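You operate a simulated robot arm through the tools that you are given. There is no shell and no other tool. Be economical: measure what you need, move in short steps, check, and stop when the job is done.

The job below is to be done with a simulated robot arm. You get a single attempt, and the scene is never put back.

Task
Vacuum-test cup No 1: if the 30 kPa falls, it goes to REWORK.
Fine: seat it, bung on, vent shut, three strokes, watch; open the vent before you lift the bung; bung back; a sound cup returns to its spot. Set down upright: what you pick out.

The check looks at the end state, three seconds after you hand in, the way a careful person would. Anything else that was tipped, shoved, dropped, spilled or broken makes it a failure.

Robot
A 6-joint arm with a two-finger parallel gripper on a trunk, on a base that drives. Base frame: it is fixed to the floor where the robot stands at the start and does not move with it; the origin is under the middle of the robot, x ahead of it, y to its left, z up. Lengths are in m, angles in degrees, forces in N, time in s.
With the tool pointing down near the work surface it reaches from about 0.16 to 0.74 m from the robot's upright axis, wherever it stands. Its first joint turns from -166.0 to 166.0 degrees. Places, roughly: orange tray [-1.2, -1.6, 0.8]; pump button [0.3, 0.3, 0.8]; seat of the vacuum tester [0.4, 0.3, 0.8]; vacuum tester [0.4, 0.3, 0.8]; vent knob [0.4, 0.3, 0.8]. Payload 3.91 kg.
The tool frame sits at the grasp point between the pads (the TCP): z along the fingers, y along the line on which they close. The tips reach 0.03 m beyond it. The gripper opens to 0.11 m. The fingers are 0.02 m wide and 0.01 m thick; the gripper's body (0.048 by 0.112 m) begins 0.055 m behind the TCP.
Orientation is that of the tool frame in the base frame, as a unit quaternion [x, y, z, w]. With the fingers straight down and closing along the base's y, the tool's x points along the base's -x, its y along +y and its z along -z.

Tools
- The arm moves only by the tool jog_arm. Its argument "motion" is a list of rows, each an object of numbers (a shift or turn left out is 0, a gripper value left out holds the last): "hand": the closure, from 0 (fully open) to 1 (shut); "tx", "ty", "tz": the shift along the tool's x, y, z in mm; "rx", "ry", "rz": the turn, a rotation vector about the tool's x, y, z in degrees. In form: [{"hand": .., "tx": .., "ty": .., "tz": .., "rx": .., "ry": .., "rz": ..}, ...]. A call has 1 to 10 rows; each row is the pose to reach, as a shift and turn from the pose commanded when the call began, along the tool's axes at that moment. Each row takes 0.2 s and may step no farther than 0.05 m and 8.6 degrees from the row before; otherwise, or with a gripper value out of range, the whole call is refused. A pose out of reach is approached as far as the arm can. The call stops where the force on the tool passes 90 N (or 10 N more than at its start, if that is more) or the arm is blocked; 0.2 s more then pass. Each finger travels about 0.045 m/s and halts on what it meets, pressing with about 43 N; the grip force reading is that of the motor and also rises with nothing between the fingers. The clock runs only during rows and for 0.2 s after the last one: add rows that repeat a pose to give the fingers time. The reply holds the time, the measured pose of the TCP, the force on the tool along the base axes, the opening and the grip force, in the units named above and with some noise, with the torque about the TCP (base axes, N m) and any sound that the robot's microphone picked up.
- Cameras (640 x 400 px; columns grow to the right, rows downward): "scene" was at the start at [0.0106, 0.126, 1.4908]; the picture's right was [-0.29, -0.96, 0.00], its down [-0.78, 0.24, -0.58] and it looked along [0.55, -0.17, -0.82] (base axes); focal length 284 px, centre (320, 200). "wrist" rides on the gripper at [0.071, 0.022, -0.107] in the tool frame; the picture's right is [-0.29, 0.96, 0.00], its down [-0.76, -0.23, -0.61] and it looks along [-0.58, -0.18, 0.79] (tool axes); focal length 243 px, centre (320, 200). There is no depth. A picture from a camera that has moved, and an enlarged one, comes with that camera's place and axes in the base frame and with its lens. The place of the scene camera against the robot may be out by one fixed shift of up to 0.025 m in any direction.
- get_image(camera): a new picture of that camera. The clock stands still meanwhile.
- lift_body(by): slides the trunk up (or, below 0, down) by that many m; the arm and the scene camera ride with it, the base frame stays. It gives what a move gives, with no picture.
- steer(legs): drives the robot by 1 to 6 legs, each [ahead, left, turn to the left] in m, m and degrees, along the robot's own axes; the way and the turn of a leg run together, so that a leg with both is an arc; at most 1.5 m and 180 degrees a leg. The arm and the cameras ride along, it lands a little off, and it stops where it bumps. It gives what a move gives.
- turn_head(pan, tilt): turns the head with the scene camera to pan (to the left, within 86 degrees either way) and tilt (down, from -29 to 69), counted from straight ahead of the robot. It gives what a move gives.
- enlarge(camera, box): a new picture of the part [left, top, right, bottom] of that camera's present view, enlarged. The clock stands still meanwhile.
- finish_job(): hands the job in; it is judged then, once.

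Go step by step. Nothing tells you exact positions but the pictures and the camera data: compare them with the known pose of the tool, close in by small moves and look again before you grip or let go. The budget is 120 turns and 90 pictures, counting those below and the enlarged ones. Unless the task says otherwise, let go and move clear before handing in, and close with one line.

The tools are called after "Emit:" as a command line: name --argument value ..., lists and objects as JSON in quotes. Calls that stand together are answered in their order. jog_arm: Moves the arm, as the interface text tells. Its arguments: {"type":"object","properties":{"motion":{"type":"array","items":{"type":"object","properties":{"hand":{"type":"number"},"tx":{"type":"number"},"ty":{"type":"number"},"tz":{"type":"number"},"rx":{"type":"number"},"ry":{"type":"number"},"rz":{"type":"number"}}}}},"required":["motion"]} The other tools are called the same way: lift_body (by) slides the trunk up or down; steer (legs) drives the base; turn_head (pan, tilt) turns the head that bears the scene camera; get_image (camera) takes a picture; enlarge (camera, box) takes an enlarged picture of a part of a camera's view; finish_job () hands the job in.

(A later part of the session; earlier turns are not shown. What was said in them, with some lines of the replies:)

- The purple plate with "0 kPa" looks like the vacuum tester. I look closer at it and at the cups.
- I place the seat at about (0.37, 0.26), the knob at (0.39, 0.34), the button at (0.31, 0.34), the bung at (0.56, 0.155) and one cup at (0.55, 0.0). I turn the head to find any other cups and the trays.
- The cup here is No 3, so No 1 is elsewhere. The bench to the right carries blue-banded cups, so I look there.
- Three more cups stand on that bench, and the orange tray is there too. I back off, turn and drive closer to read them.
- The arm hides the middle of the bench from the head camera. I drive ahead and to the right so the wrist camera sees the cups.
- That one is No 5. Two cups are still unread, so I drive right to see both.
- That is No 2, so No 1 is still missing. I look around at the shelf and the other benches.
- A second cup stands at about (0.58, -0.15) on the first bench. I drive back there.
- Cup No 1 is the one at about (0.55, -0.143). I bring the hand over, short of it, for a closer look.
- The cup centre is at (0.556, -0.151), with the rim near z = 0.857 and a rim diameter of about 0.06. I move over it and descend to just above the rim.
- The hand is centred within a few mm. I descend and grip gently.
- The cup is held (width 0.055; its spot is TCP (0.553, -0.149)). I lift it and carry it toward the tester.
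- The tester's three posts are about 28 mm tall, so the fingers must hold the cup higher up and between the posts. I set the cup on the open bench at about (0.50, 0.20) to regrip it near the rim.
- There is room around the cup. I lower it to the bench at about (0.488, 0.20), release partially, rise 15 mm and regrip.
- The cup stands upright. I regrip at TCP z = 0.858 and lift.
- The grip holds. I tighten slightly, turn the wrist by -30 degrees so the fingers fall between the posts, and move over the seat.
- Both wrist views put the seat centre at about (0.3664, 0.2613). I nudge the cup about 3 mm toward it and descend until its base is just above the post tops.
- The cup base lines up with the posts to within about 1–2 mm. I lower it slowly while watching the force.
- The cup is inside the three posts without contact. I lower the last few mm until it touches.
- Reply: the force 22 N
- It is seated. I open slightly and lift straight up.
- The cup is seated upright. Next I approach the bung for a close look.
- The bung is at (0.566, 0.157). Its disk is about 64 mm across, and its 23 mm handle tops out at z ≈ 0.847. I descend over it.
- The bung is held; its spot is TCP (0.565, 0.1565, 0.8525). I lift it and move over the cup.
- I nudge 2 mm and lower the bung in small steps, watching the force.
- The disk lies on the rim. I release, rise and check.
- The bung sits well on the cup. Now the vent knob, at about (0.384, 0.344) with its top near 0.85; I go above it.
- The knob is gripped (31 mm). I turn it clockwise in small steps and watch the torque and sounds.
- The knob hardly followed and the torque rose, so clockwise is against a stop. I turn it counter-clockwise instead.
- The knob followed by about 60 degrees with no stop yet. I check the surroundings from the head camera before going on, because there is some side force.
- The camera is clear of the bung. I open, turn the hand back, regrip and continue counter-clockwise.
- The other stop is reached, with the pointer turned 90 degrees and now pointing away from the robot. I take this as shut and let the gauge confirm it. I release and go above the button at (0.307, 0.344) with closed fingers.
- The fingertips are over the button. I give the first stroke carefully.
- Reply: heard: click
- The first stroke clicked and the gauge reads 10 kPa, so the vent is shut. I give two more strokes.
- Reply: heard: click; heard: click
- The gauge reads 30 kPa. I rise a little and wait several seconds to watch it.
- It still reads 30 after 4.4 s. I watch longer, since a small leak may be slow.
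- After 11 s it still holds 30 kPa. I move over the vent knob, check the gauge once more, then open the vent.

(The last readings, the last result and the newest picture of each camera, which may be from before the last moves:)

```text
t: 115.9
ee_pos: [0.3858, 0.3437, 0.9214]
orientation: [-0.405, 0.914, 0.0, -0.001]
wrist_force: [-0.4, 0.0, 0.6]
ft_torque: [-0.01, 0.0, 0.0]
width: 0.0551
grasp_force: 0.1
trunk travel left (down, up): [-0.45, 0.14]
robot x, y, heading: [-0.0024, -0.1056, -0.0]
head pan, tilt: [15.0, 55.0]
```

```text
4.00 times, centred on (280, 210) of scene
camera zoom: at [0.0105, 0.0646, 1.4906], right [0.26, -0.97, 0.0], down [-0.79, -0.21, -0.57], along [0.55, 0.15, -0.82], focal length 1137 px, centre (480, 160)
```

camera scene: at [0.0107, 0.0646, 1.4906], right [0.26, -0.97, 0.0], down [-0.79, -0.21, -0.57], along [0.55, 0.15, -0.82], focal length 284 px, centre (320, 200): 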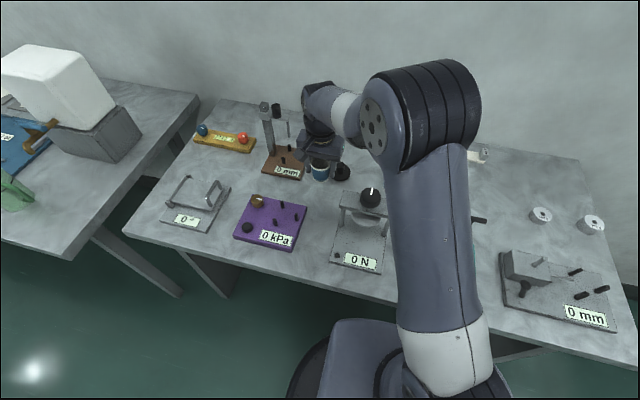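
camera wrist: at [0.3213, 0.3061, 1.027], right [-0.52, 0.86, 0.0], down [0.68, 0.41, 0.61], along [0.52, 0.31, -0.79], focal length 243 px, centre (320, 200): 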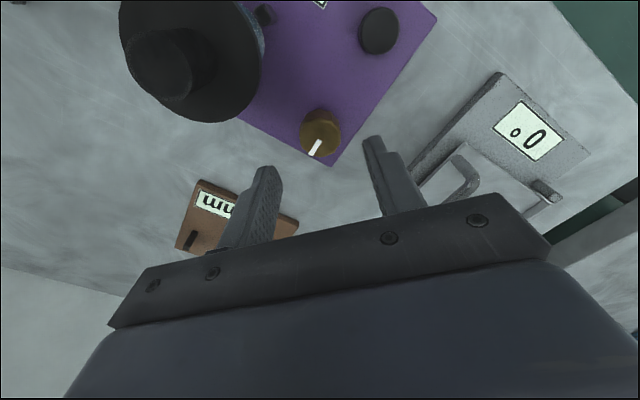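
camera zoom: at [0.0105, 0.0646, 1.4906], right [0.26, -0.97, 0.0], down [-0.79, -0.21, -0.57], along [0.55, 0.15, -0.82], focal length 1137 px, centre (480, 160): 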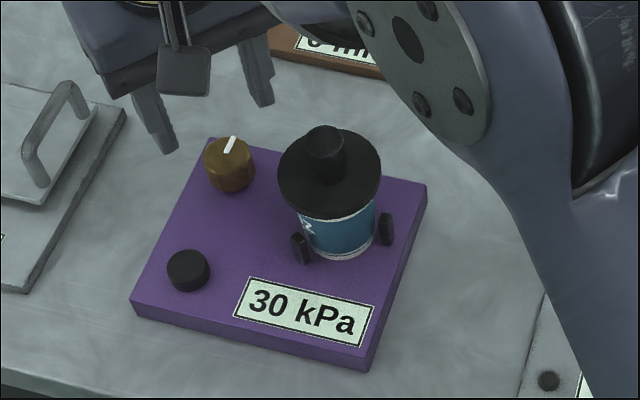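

The gauge is steady at 30 kPa after about 13 s, so cup No 1 is sound. I grip the knob and turn it clockwise to open the vent.

Emit:
jog_arm --motion '[{"tx": 0, "tz": 40}, {"tz": 62}, {"tz": 62}, {"hand": 0.8, "tz": 62}, {"hand": 0.8, "tz": 62}, {"hand": 0.8, "tz": 62}, {"tz": 62}]'

Emit:
jog_arm --motion '[{"rz": 8}, {"rz": 16}, {"rz": 24}, {"rz": 32}, {"rz": 40}, {"rz": 48}, {"rz": 56}, {"rz": 64}, {"rz": 72}, {"rz": 80}]'

Emit:
jog_arm --motion '[{"rz": 7}, {"rz": 12}, {"rz": 12}]'

Emit:
enlarge --camera "scene" --box '[220, 160, 340, 260]'

```text
t: 117.5
ee_pos: [0.3859, 0.3444, 0.8589]
orientation: [-0.406, 0.914, 0.0, -0.001]
wrist_force: [3.1, -3.3, -3.0]
ft_torque: [0.78, -0.03, -0.01]
width: 0.0318
grasp_force: 45.1
trunk travel left (down, up): [-0.45, 0.14]
robot x, y, heading: [0.0, -0.1023, -0.3]
head pan, tilt: [15.0, 55.0]
```

```text
t: 119.7
ee_pos: [0.3857, 0.3445, 0.8581]
orientation: [0.277, 0.961, -0.001, 0.0]
wrist_force: [3.2, 2.9, -0.8]
ft_torque: [-0.34, 0.56, -0.05]
width: 0.0316
grasp_force: 44.9
trunk travel left (down, up): [-0.45, 0.14]
robot x, y, heading: [-0.004, -0.1007, -0.3]
head pan, tilt: [15.0, 55.0]
```

```text
t: 120.5
ee_pos: [0.3851, 0.3448, 0.859]
orientation: [0.375, 0.927, 0.0, 0.001]
wrist_force: [2.0, 3.6, 1.2]
ft_torque: [-0.67, 0.18, 0.48]
width: 0.0312
grasp_force: 45.0
trunk travel left (down, up): [-0.45, 0.14]
robot x, y, heading: [-0.0012, -0.0996, 0.1]
head pan, tilt: [15.0, 55.0]
```

```text
4.00 times, centred on (280, 210) of scene
camera zoom: at [0.0106, 0.0649, 1.4906], right [0.26, -0.97, 0.0], down [-0.79, -0.21, -0.57], along [0.55, 0.15, -0.82], focal length 1137 px, centre (480, 160)
```

zoom: 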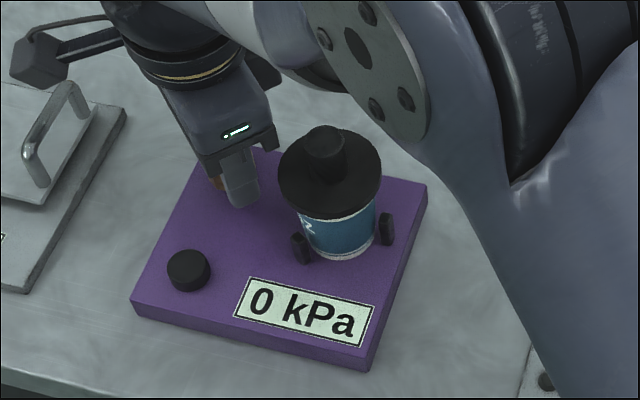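

The gauge fell to 0 and the vent is open. I release the knob, rise, turn back and move over the bung handle.

Emit:
jog_arm --motion '[{"rz": -3}, {"hand": 0.5, "rz": -3}, {"hand": 0.5, "rz": -3}, {"tz": -30, "rz": -3}, {"tz": -75}, {"tz": -120}, {"tz": -140}, {"tz": -140}]'

Emit:
jog_arm --motion '[{"tx": -5, "ty": -8, "rz": -7.4}, {"tx": -10, "ty": -16, "rz": -14.8}, {"tx": -15, "ty": -24, "rz": -22.2}, {"tx": -20, "ty": -32, "rz": -29.6}, {"tx": -25, "ty": -40, "rz": -37}, {"tx": -30, "ty": -48, "rz": -44.4}, {"tx": -35, "ty": -56, "rz": -51.8}, {"tx": -40, "ty": -64, "rz": -59.2}, {"tx": -44, "ty": -73, "rz": -66.6}, {"tx": -44, "ty": -73, "rz": -74}]'

Emit:
get_image --camera "wrist"

```text
t: 122.3
ee_pos: [0.3851, 0.3448, 0.9981]
orientation: [0.376, 0.927, 0.0, 0.0]
wrist_force: [0.1, 0.8, -0.5]
ft_torque: [0.02, 0.02, 0.01]
width: 0.055
grasp_force: 0.1
trunk travel left (down, up): [-0.45, 0.14]
robot x, y, heading: [0.0, -0.1019, -0.1]
head pan, tilt: [15.0, 55.0]
```

```text
t: 124.5
ee_pos: [0.3663, 0.2601, 0.9981]
orientation: [-0.258, 0.966, 0.0, -0.001]
wrist_force: [0.6, 0.7, -0.6]
ft_torque: [0.0, 0.0, 0.01]
width: 0.055
grasp_force: 0.2
trunk travel left (down, up): [-0.45, 0.14]
robot x, y, heading: [-0.0002, -0.0992, -0.1]
head pan, tilt: [15.0, 55.0]
```

```text
12 pictures are left
camera wrist: at [0.293, 0.2443, 1.105], right [-0.23, 0.97, 0.0], down [0.77, 0.18, 0.61], along [0.59, 0.14, -0.79], focal length 243 px, centre (320, 200)
```

wrist: 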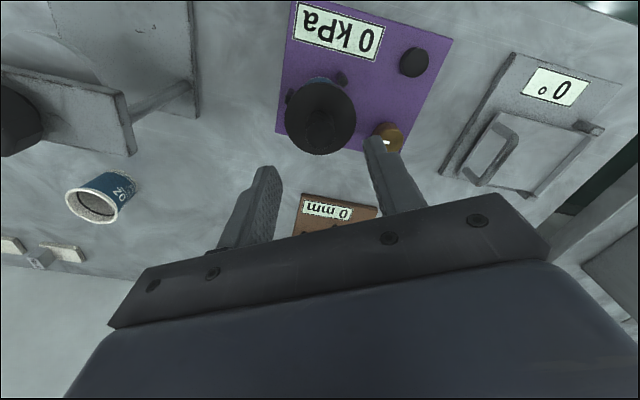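

Aligned. I descend, grip the bung handle, and lift it off gently.

Emit:
jog_arm --motion '[{"ty": 1, "tz": 35}, {"ty": 1, "tz": 67}, {"ty": 1, "tz": 67}, {"hand": 0.85, "ty": 1, "tz": 67}, {"ty": 1, "tz": 67}, {"ty": 1, "tz": 67}, {"ty": 1, "tz": 67}]'

Emit:
jog_arm --motion '[{"tz": -3}, {"tz": -8}, {"tz": -20}, {"tz": -50}, {"tz": -90}, {"tz": -90}]'

Emit:
enlarge --camera "scene" --box '[220, 140, 370, 260]'

```text
t: 126.1
ee_pos: [0.364, 0.2623, 0.9311]
orientation: [-0.258, 0.966, 0.0, -0.001]
wrist_force: [-0.1, 0.1, -0.8]
ft_torque: [0.0, 0.01, 0.01]
width: 0.0222
grasp_force: 43.3
trunk travel left (down, up): [-0.45, 0.14]
robot x, y, heading: [-0.0001, -0.0997, -0.1]
head pan, tilt: [15.0, 55.0]
```

```text
t: 127.5
ee_pos: [0.3656, 0.262, 1.0216]
orientation: [-0.258, 0.966, 0.0, 0.0]
wrist_force: [0.8, 0.0, -1.1]
ft_torque: [0.01, -0.03, -0.01]
width: 0.022
grasp_force: 42.8
trunk travel left (down, up): [-0.45, 0.14]
robot x, y, heading: [0.0001, -0.1024, -0.6]
head pan, tilt: [15.0, 55.0]
```

```text
3.33 times, centred on (295, 200) of scene
camera zoom: at [0.0104, 0.0644, 1.4906], right [0.26, -0.97, 0.0], down [-0.79, -0.21, -0.57], along [0.55, 0.15, -0.82], focal length 948 px, centre (403, 200)
```

zoom: 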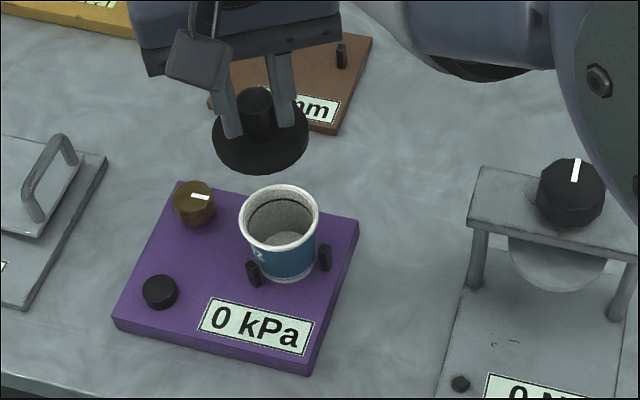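

The bung is free and the cup stays seated. I carry the bung back to its spot.

Emit:
jog_arm --motion '[{"tx": -24, "ty": -38}, {"tx": -48, "ty": -76}, {"tx": -72, "ty": -114}, {"tx": -96, "ty": -152}, {"tx": -120, "ty": -191}, {"tx": -120, "ty": -191, "tz": 45}, {"tx": -120, "ty": -191, "tz": 90}, {"tx": -120, "ty": -191, "tz": 135}, {"tx": -120, "ty": -191, "tz": 160}, {"tx": -120, "ty": -191, "tz": 164}]'

Emit:
jog_arm --motion '[{"tz": 1.5}, {"tz": 3}, {"tz": 3}]'

```text
t: 129.7
ee_pos: [0.5656, 0.1546, 0.8557]
orientation: [-0.258, 0.966, 0.001, 0.0]
wrist_force: [0.0, -0.1, -0.3]
ft_torque: [0.02, -0.01, 0.02]
width: 0.0223
grasp_force: 42.9
trunk travel left (down, up): [-0.45, 0.14]
robot x, y, heading: [-0.0012, -0.1005, 0.1]
head pan, tilt: [15.0, 55.0]
```

```text
t: 130.5
ee_pos: [0.5646, 0.1553, 0.8555]
orientation: [-0.258, 0.966, 0.0, 0.001]
wrist_force: [-1.3, 0.1, 8.2]
ft_torque: [0.01, 0.04, 0.03]
width: 0.0221
grasp_force: 43.6
trunk travel left (down, up): [-0.45, 0.14]
robot x, y, heading: [0.0005, -0.099, 0.1]
head pan, tilt: [15.0, 55.0]
```

It is down. I release, rise and go back over the cup.

Emit:
jog_arm --motion '[{"tz": -1.5}, {"hand": 0.5, "tz": -1.5}, {"hand": 0.5, "tz": -1.5}, {"hand": 0.5, "tz": -10}, {"tz": -50}, {"tz": -95}, {"tz": -140}, {"tz": -160}, {"hand": 0.3, "tz": -160}]'

Emit:
jog_arm --motion '[{"tx": 24, "ty": 38}, {"tx": 49, "ty": 76}, {"tx": 73, "ty": 114}, {"tx": 98, "ty": 152}, {"tx": 122, "ty": 190}, {"tx": 122, "ty": 190}]'

Emit:
get_image --camera "wrist"

```text
t: 132.5
ee_pos: [0.5638, 0.1552, 1.016]
orientation: [-0.258, 0.966, 0.001, 0.0]
wrist_force: [0.1, -0.3, 0.6]
ft_torque: [0.04, -0.02, 0.0]
width: 0.0771
grasp_force: 0.0
trunk travel left (down, up): [-0.45, 0.14]
robot x, y, heading: [-0.0071, -0.1003, -0.1]
head pan, tilt: [15.0, 55.0]
```

```text
t: 133.9
ee_pos: [0.3624, 0.2603, 1.0144]
orientation: [-0.259, 0.966, 0.0, 0.0]
wrist_force: [-0.2, 0.0, 0.7]
ft_torque: [0.02, -0.04, 0.0]
width: 0.0769
grasp_force: 0.1
trunk travel left (down, up): [-0.45, 0.14]
robot x, y, heading: [-0.0007, -0.102, -0.3]
head pan, tilt: [15.0, 55.0]
```

```text
10 pictures are left
camera wrist: at [0.2903, 0.2435, 1.1208], right [-0.22, 0.97, 0.0], down [0.77, 0.18, 0.61], along [0.59, 0.14, -0.79], focal length 243 px, centre (320, 200)
```

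wrist: 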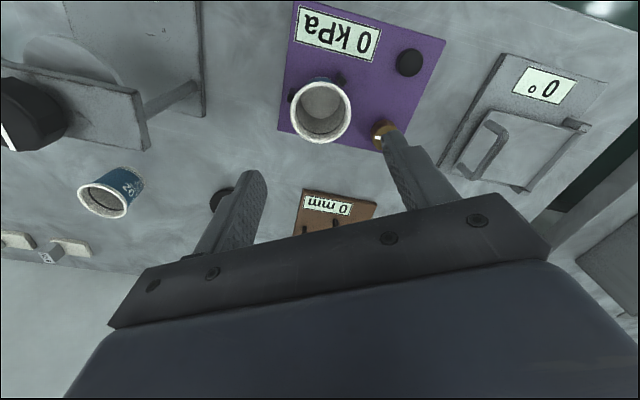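

Emit:
jog_arm --motion '[{"tx": -2, "tz": 45}, {"tx": -2, "tz": 90}, {"tx": -2, "tz": 120}, {"tx": -2, "tz": 132}, {"tx": -2, "tz": 132}, {"hand": 0.53, "tx": -2, "tz": 132}, {"tx": -2, "tz": 132}, {"tx": -2, "tz": 132}, {"tx": -2, "tz": 132}]'

Emit:
jog_arm --motion '[{"tz": -4}, {"tz": -10}, {"tz": -20}, {"tz": -35}, {"tz": -60}, {"tz": -100}, {"tz": -140}, {"tz": -180}, {"tz": -200}]'

Emit:
get_image --camera "wrist"

```text
t: 135.9
ee_pos: [0.3681, 0.2615, 0.8824]
orientation: [-0.259, 0.966, 0.0, 0.001]
wrist_force: [8.5, -2.1, -1.0]
ft_torque: [-0.07, -0.27, 0.16]
width: 0.0552
grasp_force: 43.2
trunk travel left (down, up): [-0.45, 0.14]
robot x, y, heading: [0.0023, -0.1018, 0.1]
head pan, tilt: [15.0, 55.0]
```

```text
t: 137.9
ee_pos: [0.3674, 0.2609, 1.0837]
orientation: [-0.258, 0.966, 0.001, -0.001]
wrist_force: [0.1, 0.5, 0.7]
ft_torque: [0.01, -0.03, 0.0]
width: 0.0547
grasp_force: 43.2
trunk travel left (down, up): [-0.45, 0.14]
robot x, y, heading: [0.0013, -0.0989, -0.1]
head pan, tilt: [15.0, 55.0]
```

```text
9 pictures are left
camera wrist: at [0.2939, 0.2446, 1.1893], right [-0.23, 0.97, 0.0], down [0.77, 0.18, 0.61], along [0.59, 0.14, -0.79], focal length 243 px, centre (320, 200)
```

wrist: 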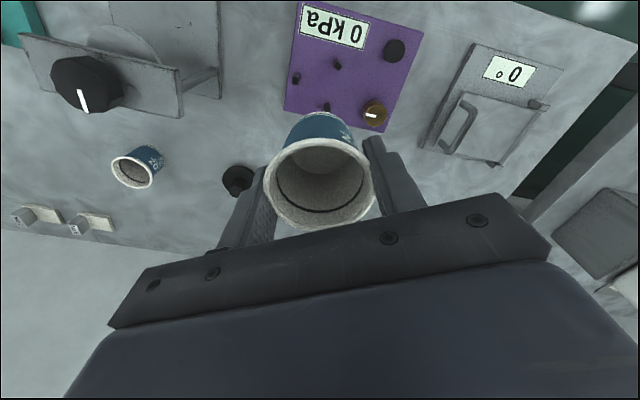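

The cup is held. I carry it back toward its spot, turning the wrist back by 30 degrees on the way.

Emit:
jog_arm --motion '[{"tx": 2, "ty": -30, "tz": -25, "rz": 3}, {"tx": 6, "ty": -75, "tz": -30, "rz": 6}, {"tx": 11, "ty": -122, "tz": -30, "rz": 9}, {"tx": 16, "ty": -169, "tz": -30, "rz": 12}, {"tx": 20, "ty": -216, "tz": -30, "rz": 15}, {"tx": 24, "ty": -263, "tz": -30, "rz": 18}, {"tx": 29, "ty": -310, "tz": -30, "rz": 21}, {"tx": 33, "ty": -357, "tz": -30, "rz": 24}, {"tx": 38, "ty": -404, "tz": -30, "rz": 27}, {"tx": 42, "ty": -449, "tz": -30, "rz": 30}]'

Emit:
get_image --camera "wrist"

```text
t: 140.1
ee_pos: [0.5539, -0.1527, 1.1117]
orientation: [0.001, 1.0, 0.0, 0.0]
wrist_force: [-1.4, 0.5, 0.7]
ft_torque: [0.05, 0.0, 0.0]
width: 0.0546
grasp_force: 42.6
trunk travel left (down, up): [-0.45, 0.14]
robot x, y, heading: [0.0011, -0.1014, -0.2]
head pan, tilt: [15.0, 55.0]
```

```text
8 pictures are left
camera wrist: at [0.4821, -0.1297, 1.2188], right [0.29, 0.96, 0.0], down [0.76, -0.23, 0.61], along [0.58, -0.18, -0.79], focal length 243 px, centre (320, 200)
```

wrist: 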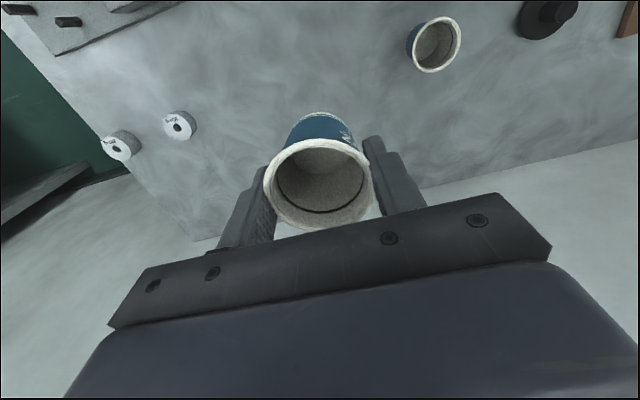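

The spot is clear. I lower the cup to just above the bench.

Emit:
jog_arm --motion '[{"tx": -2, "ty": 3, "tz": 40}, {"tx": -2, "ty": 3, "tz": 85}, {"tx": -2, "ty": 3, "tz": 130}, {"tx": -2, "ty": 3, "tz": 175}, {"tx": -2, "ty": 3, "tz": 215}, {"tx": -2, "ty": 3, "tz": 240}, {"tx": -2, "ty": 3, "tz": 248}, {"tx": -2, "ty": 3, "tz": 248}]'

Emit:
jog_arm --motion '[{"tz": 1.5}, {"tz": 3}, {"tz": 3}]'

```text
t: 141.9
ee_pos: [0.5564, -0.1472, 0.8652]
orientation: [0.001, 1.0, 0.0, -0.001]
wrist_force: [-0.1, -0.4, 0.3]
ft_torque: [0.01, 0.0, 0.01]
width: 0.0547
grasp_force: 43.0
trunk travel left (down, up): [-0.45, 0.14]
robot x, y, heading: [0.0025, -0.0997, -0.1]
head pan, tilt: [15.0, 55.0]
```

```text
t: 142.7
ee_pos: [0.5553, -0.1463, 0.8623]
orientation: [0.001, 1.0, 0.0, 0.0]
wrist_force: [0.0, 0.3, 0.1]
ft_torque: [0.0, -0.01, -0.01]
width: 0.0545
grasp_force: 42.8
trunk travel left (down, up): [-0.45, 0.14]
robot x, y, heading: [0.0014, -0.1014, -0.3]
head pan, tilt: [15.0, 55.0]
```

Emit:
jog_arm --motion '[{"ty": -1.5, "tz": 1}, {"ty": -1.5, "tz": 2}, {"ty": -1.5, "tz": 2}]'

```text
t: 143.5
ee_pos: [0.5554, -0.1472, 0.8585]
orientation: [0.001, 1.0, 0.0, 0.0]
wrist_force: [-0.8, -0.8, -0.3]
ft_torque: [0.02, 0.02, 0.02]
width: 0.0549
grasp_force: 42.4
trunk travel left (down, up): [-0.45, 0.14]
robot x, y, heading: [0.0014, -0.1012, -0.2]
head pan, tilt: [15.0, 55.0]
```

Emit:
jog_arm --motion '[{"tz": 1}, {"tz": 1}]'

Emit:
jog_arm --motion '[{"tz": 1}, {"tz": 1}]'

```text
t: 144.1
ee_pos: [0.5548, -0.1475, 0.859]
orientation: [0.0, 1.0, 0.0, 0.0]
wrist_force: [0.1, -0.6, -0.6]
ft_torque: [0.0, 0.02, 0.0]
width: 0.0542
grasp_force: 43.7
trunk travel left (down, up): [-0.45, 0.14]
robot x, y, heading: [0.0001, -0.1, 0.1]
head pan, tilt: [15.0, 55.0]
```

```text
t: 144.7
ee_pos: [0.5553, -0.148, 0.8581]
orientation: [0.001, 1.0, 0.0, 0.001]
wrist_force: [0.4, 0.6, 0.6]
ft_torque: [-0.04, -0.02, 0.0]
width: 0.0543
grasp_force: 43.0
trunk travel left (down, up): [-0.45, 0.14]
robot x, y, heading: [-0.0009, -0.1039, -0.3]
head pan, tilt: [15.0, 55.0]
```

Emit:
jog_arm --motion '[{"tz": 1}, {"tz": 1.5}, {"tz": 1.5}]'

Emit:
get_image --camera "wrist"

```text
t: 145.5
ee_pos: [0.5553, -0.1479, 0.8569]
orientation: [0.0, 1.0, 0.0, 0.002]
wrist_force: [0.9, -0.3, 12.2]
ft_torque: [-0.1, -0.05, -0.05]
width: 0.0547
grasp_force: 42.8
trunk travel left (down, up): [-0.45, 0.14]
robot x, y, heading: [-0.0012, -0.1, 0.1]
head pan, tilt: [15.0, 55.0]
```

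```text
7 pictures are left
camera wrist: at [0.4835, -0.1256, 0.9635], right [0.29, 0.96, 0.0], down [0.76, -0.23, 0.61], along [0.58, -0.18, -0.79], focal length 243 px, centre (320, 200)
```

wrist: 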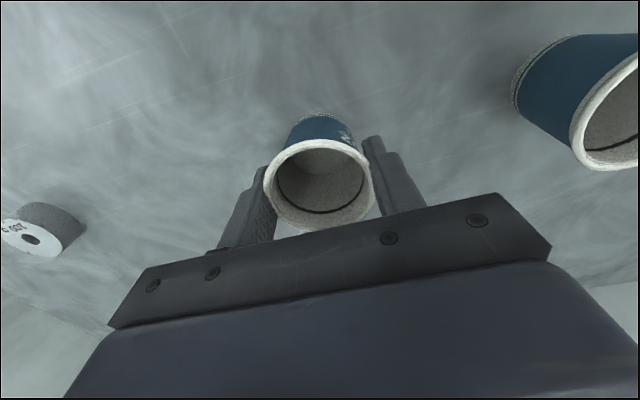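

The cup touches the bench (12 N). I ease off, release and rise clear.

Emit:
jog_arm --motion '[{"tz": -1.5}, {"hand": 0.4, "tz": -1.5}, {"hand": 0.3, "tz": -1.5}, {"hand": 0.3, "tz": -1.5}, {"hand": 0.3, "tz": -20}, {"tz": -60}, {"tz": -105}, {"tz": -150}, {"tz": -195}, {"tz": -240}]'

Emit:
jog_arm --motion '[{"tx": 40}, {"tx": 80}, {"tx": 100}]'

Emit:
get_image --camera "wrist"

Emit:
get_image --camera "scene"

```text
t: 147.7
ee_pos: [0.5555, -0.1451, 1.0966]
orientation: [0.001, 1.0, 0.0, 0.0]
wrist_force: [0.1, -0.4, -1.3]
ft_torque: [-0.03, -0.02, -0.01]
width: 0.0772
grasp_force: 0.0
trunk travel left (down, up): [-0.45, 0.14]
robot x, y, heading: [-0.0029, -0.1021, -0.3]
head pan, tilt: [15.0, 55.0]
```

```text
t: 148.5
ee_pos: [0.455, -0.1473, 1.0955]
orientation: [0.001, 1.0, 0.0, 0.0]
wrist_force: [-0.2, -0.1, 0.2]
ft_torque: [-0.04, 0.0, 0.0]
width: 0.0771
grasp_force: 0.0
trunk travel left (down, up): [-0.45, 0.14]
robot x, y, heading: [-0.0041, -0.1032, 0.0]
head pan, tilt: [15.0, 55.0]
```

```text
6 pictures are left
camera wrist: at [0.3831, -0.1255, 1.2023], right [0.29, 0.96, 0.0], down [0.76, -0.23, 0.61], along [0.58, -0.18, -0.79], focal length 243 px, centre (320, 200)
```

wrist: 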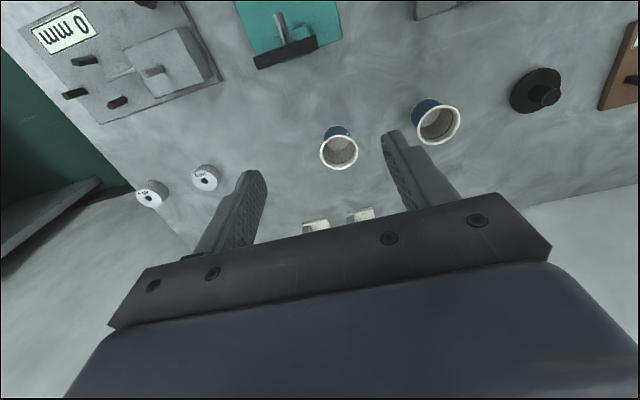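

```text
5 pictures are left
camera scene: at [0.0103, 0.0645, 1.4906], right [0.26, -0.97, 0.0], down [-0.79, -0.21, -0.57], along [0.55, 0.15, -0.82], focal length 284 px, centre (320, 200)
```

scene: 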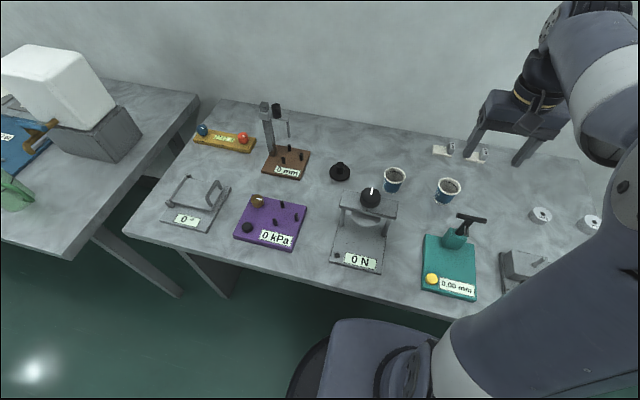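

Cup No 1 is upright on its spot, the bung is back, the vent is open, the tester reads 0 and the hand is clear. I hand in.

Emit:
finish_job

```text
The job is handed in.
```

Cup No 1 is sound: the gauge held 30 kPa for about 13 s, so it went back upright to its spot instead of to REWORK. I opened the vent before lifting the bung and put the bung back in its place.
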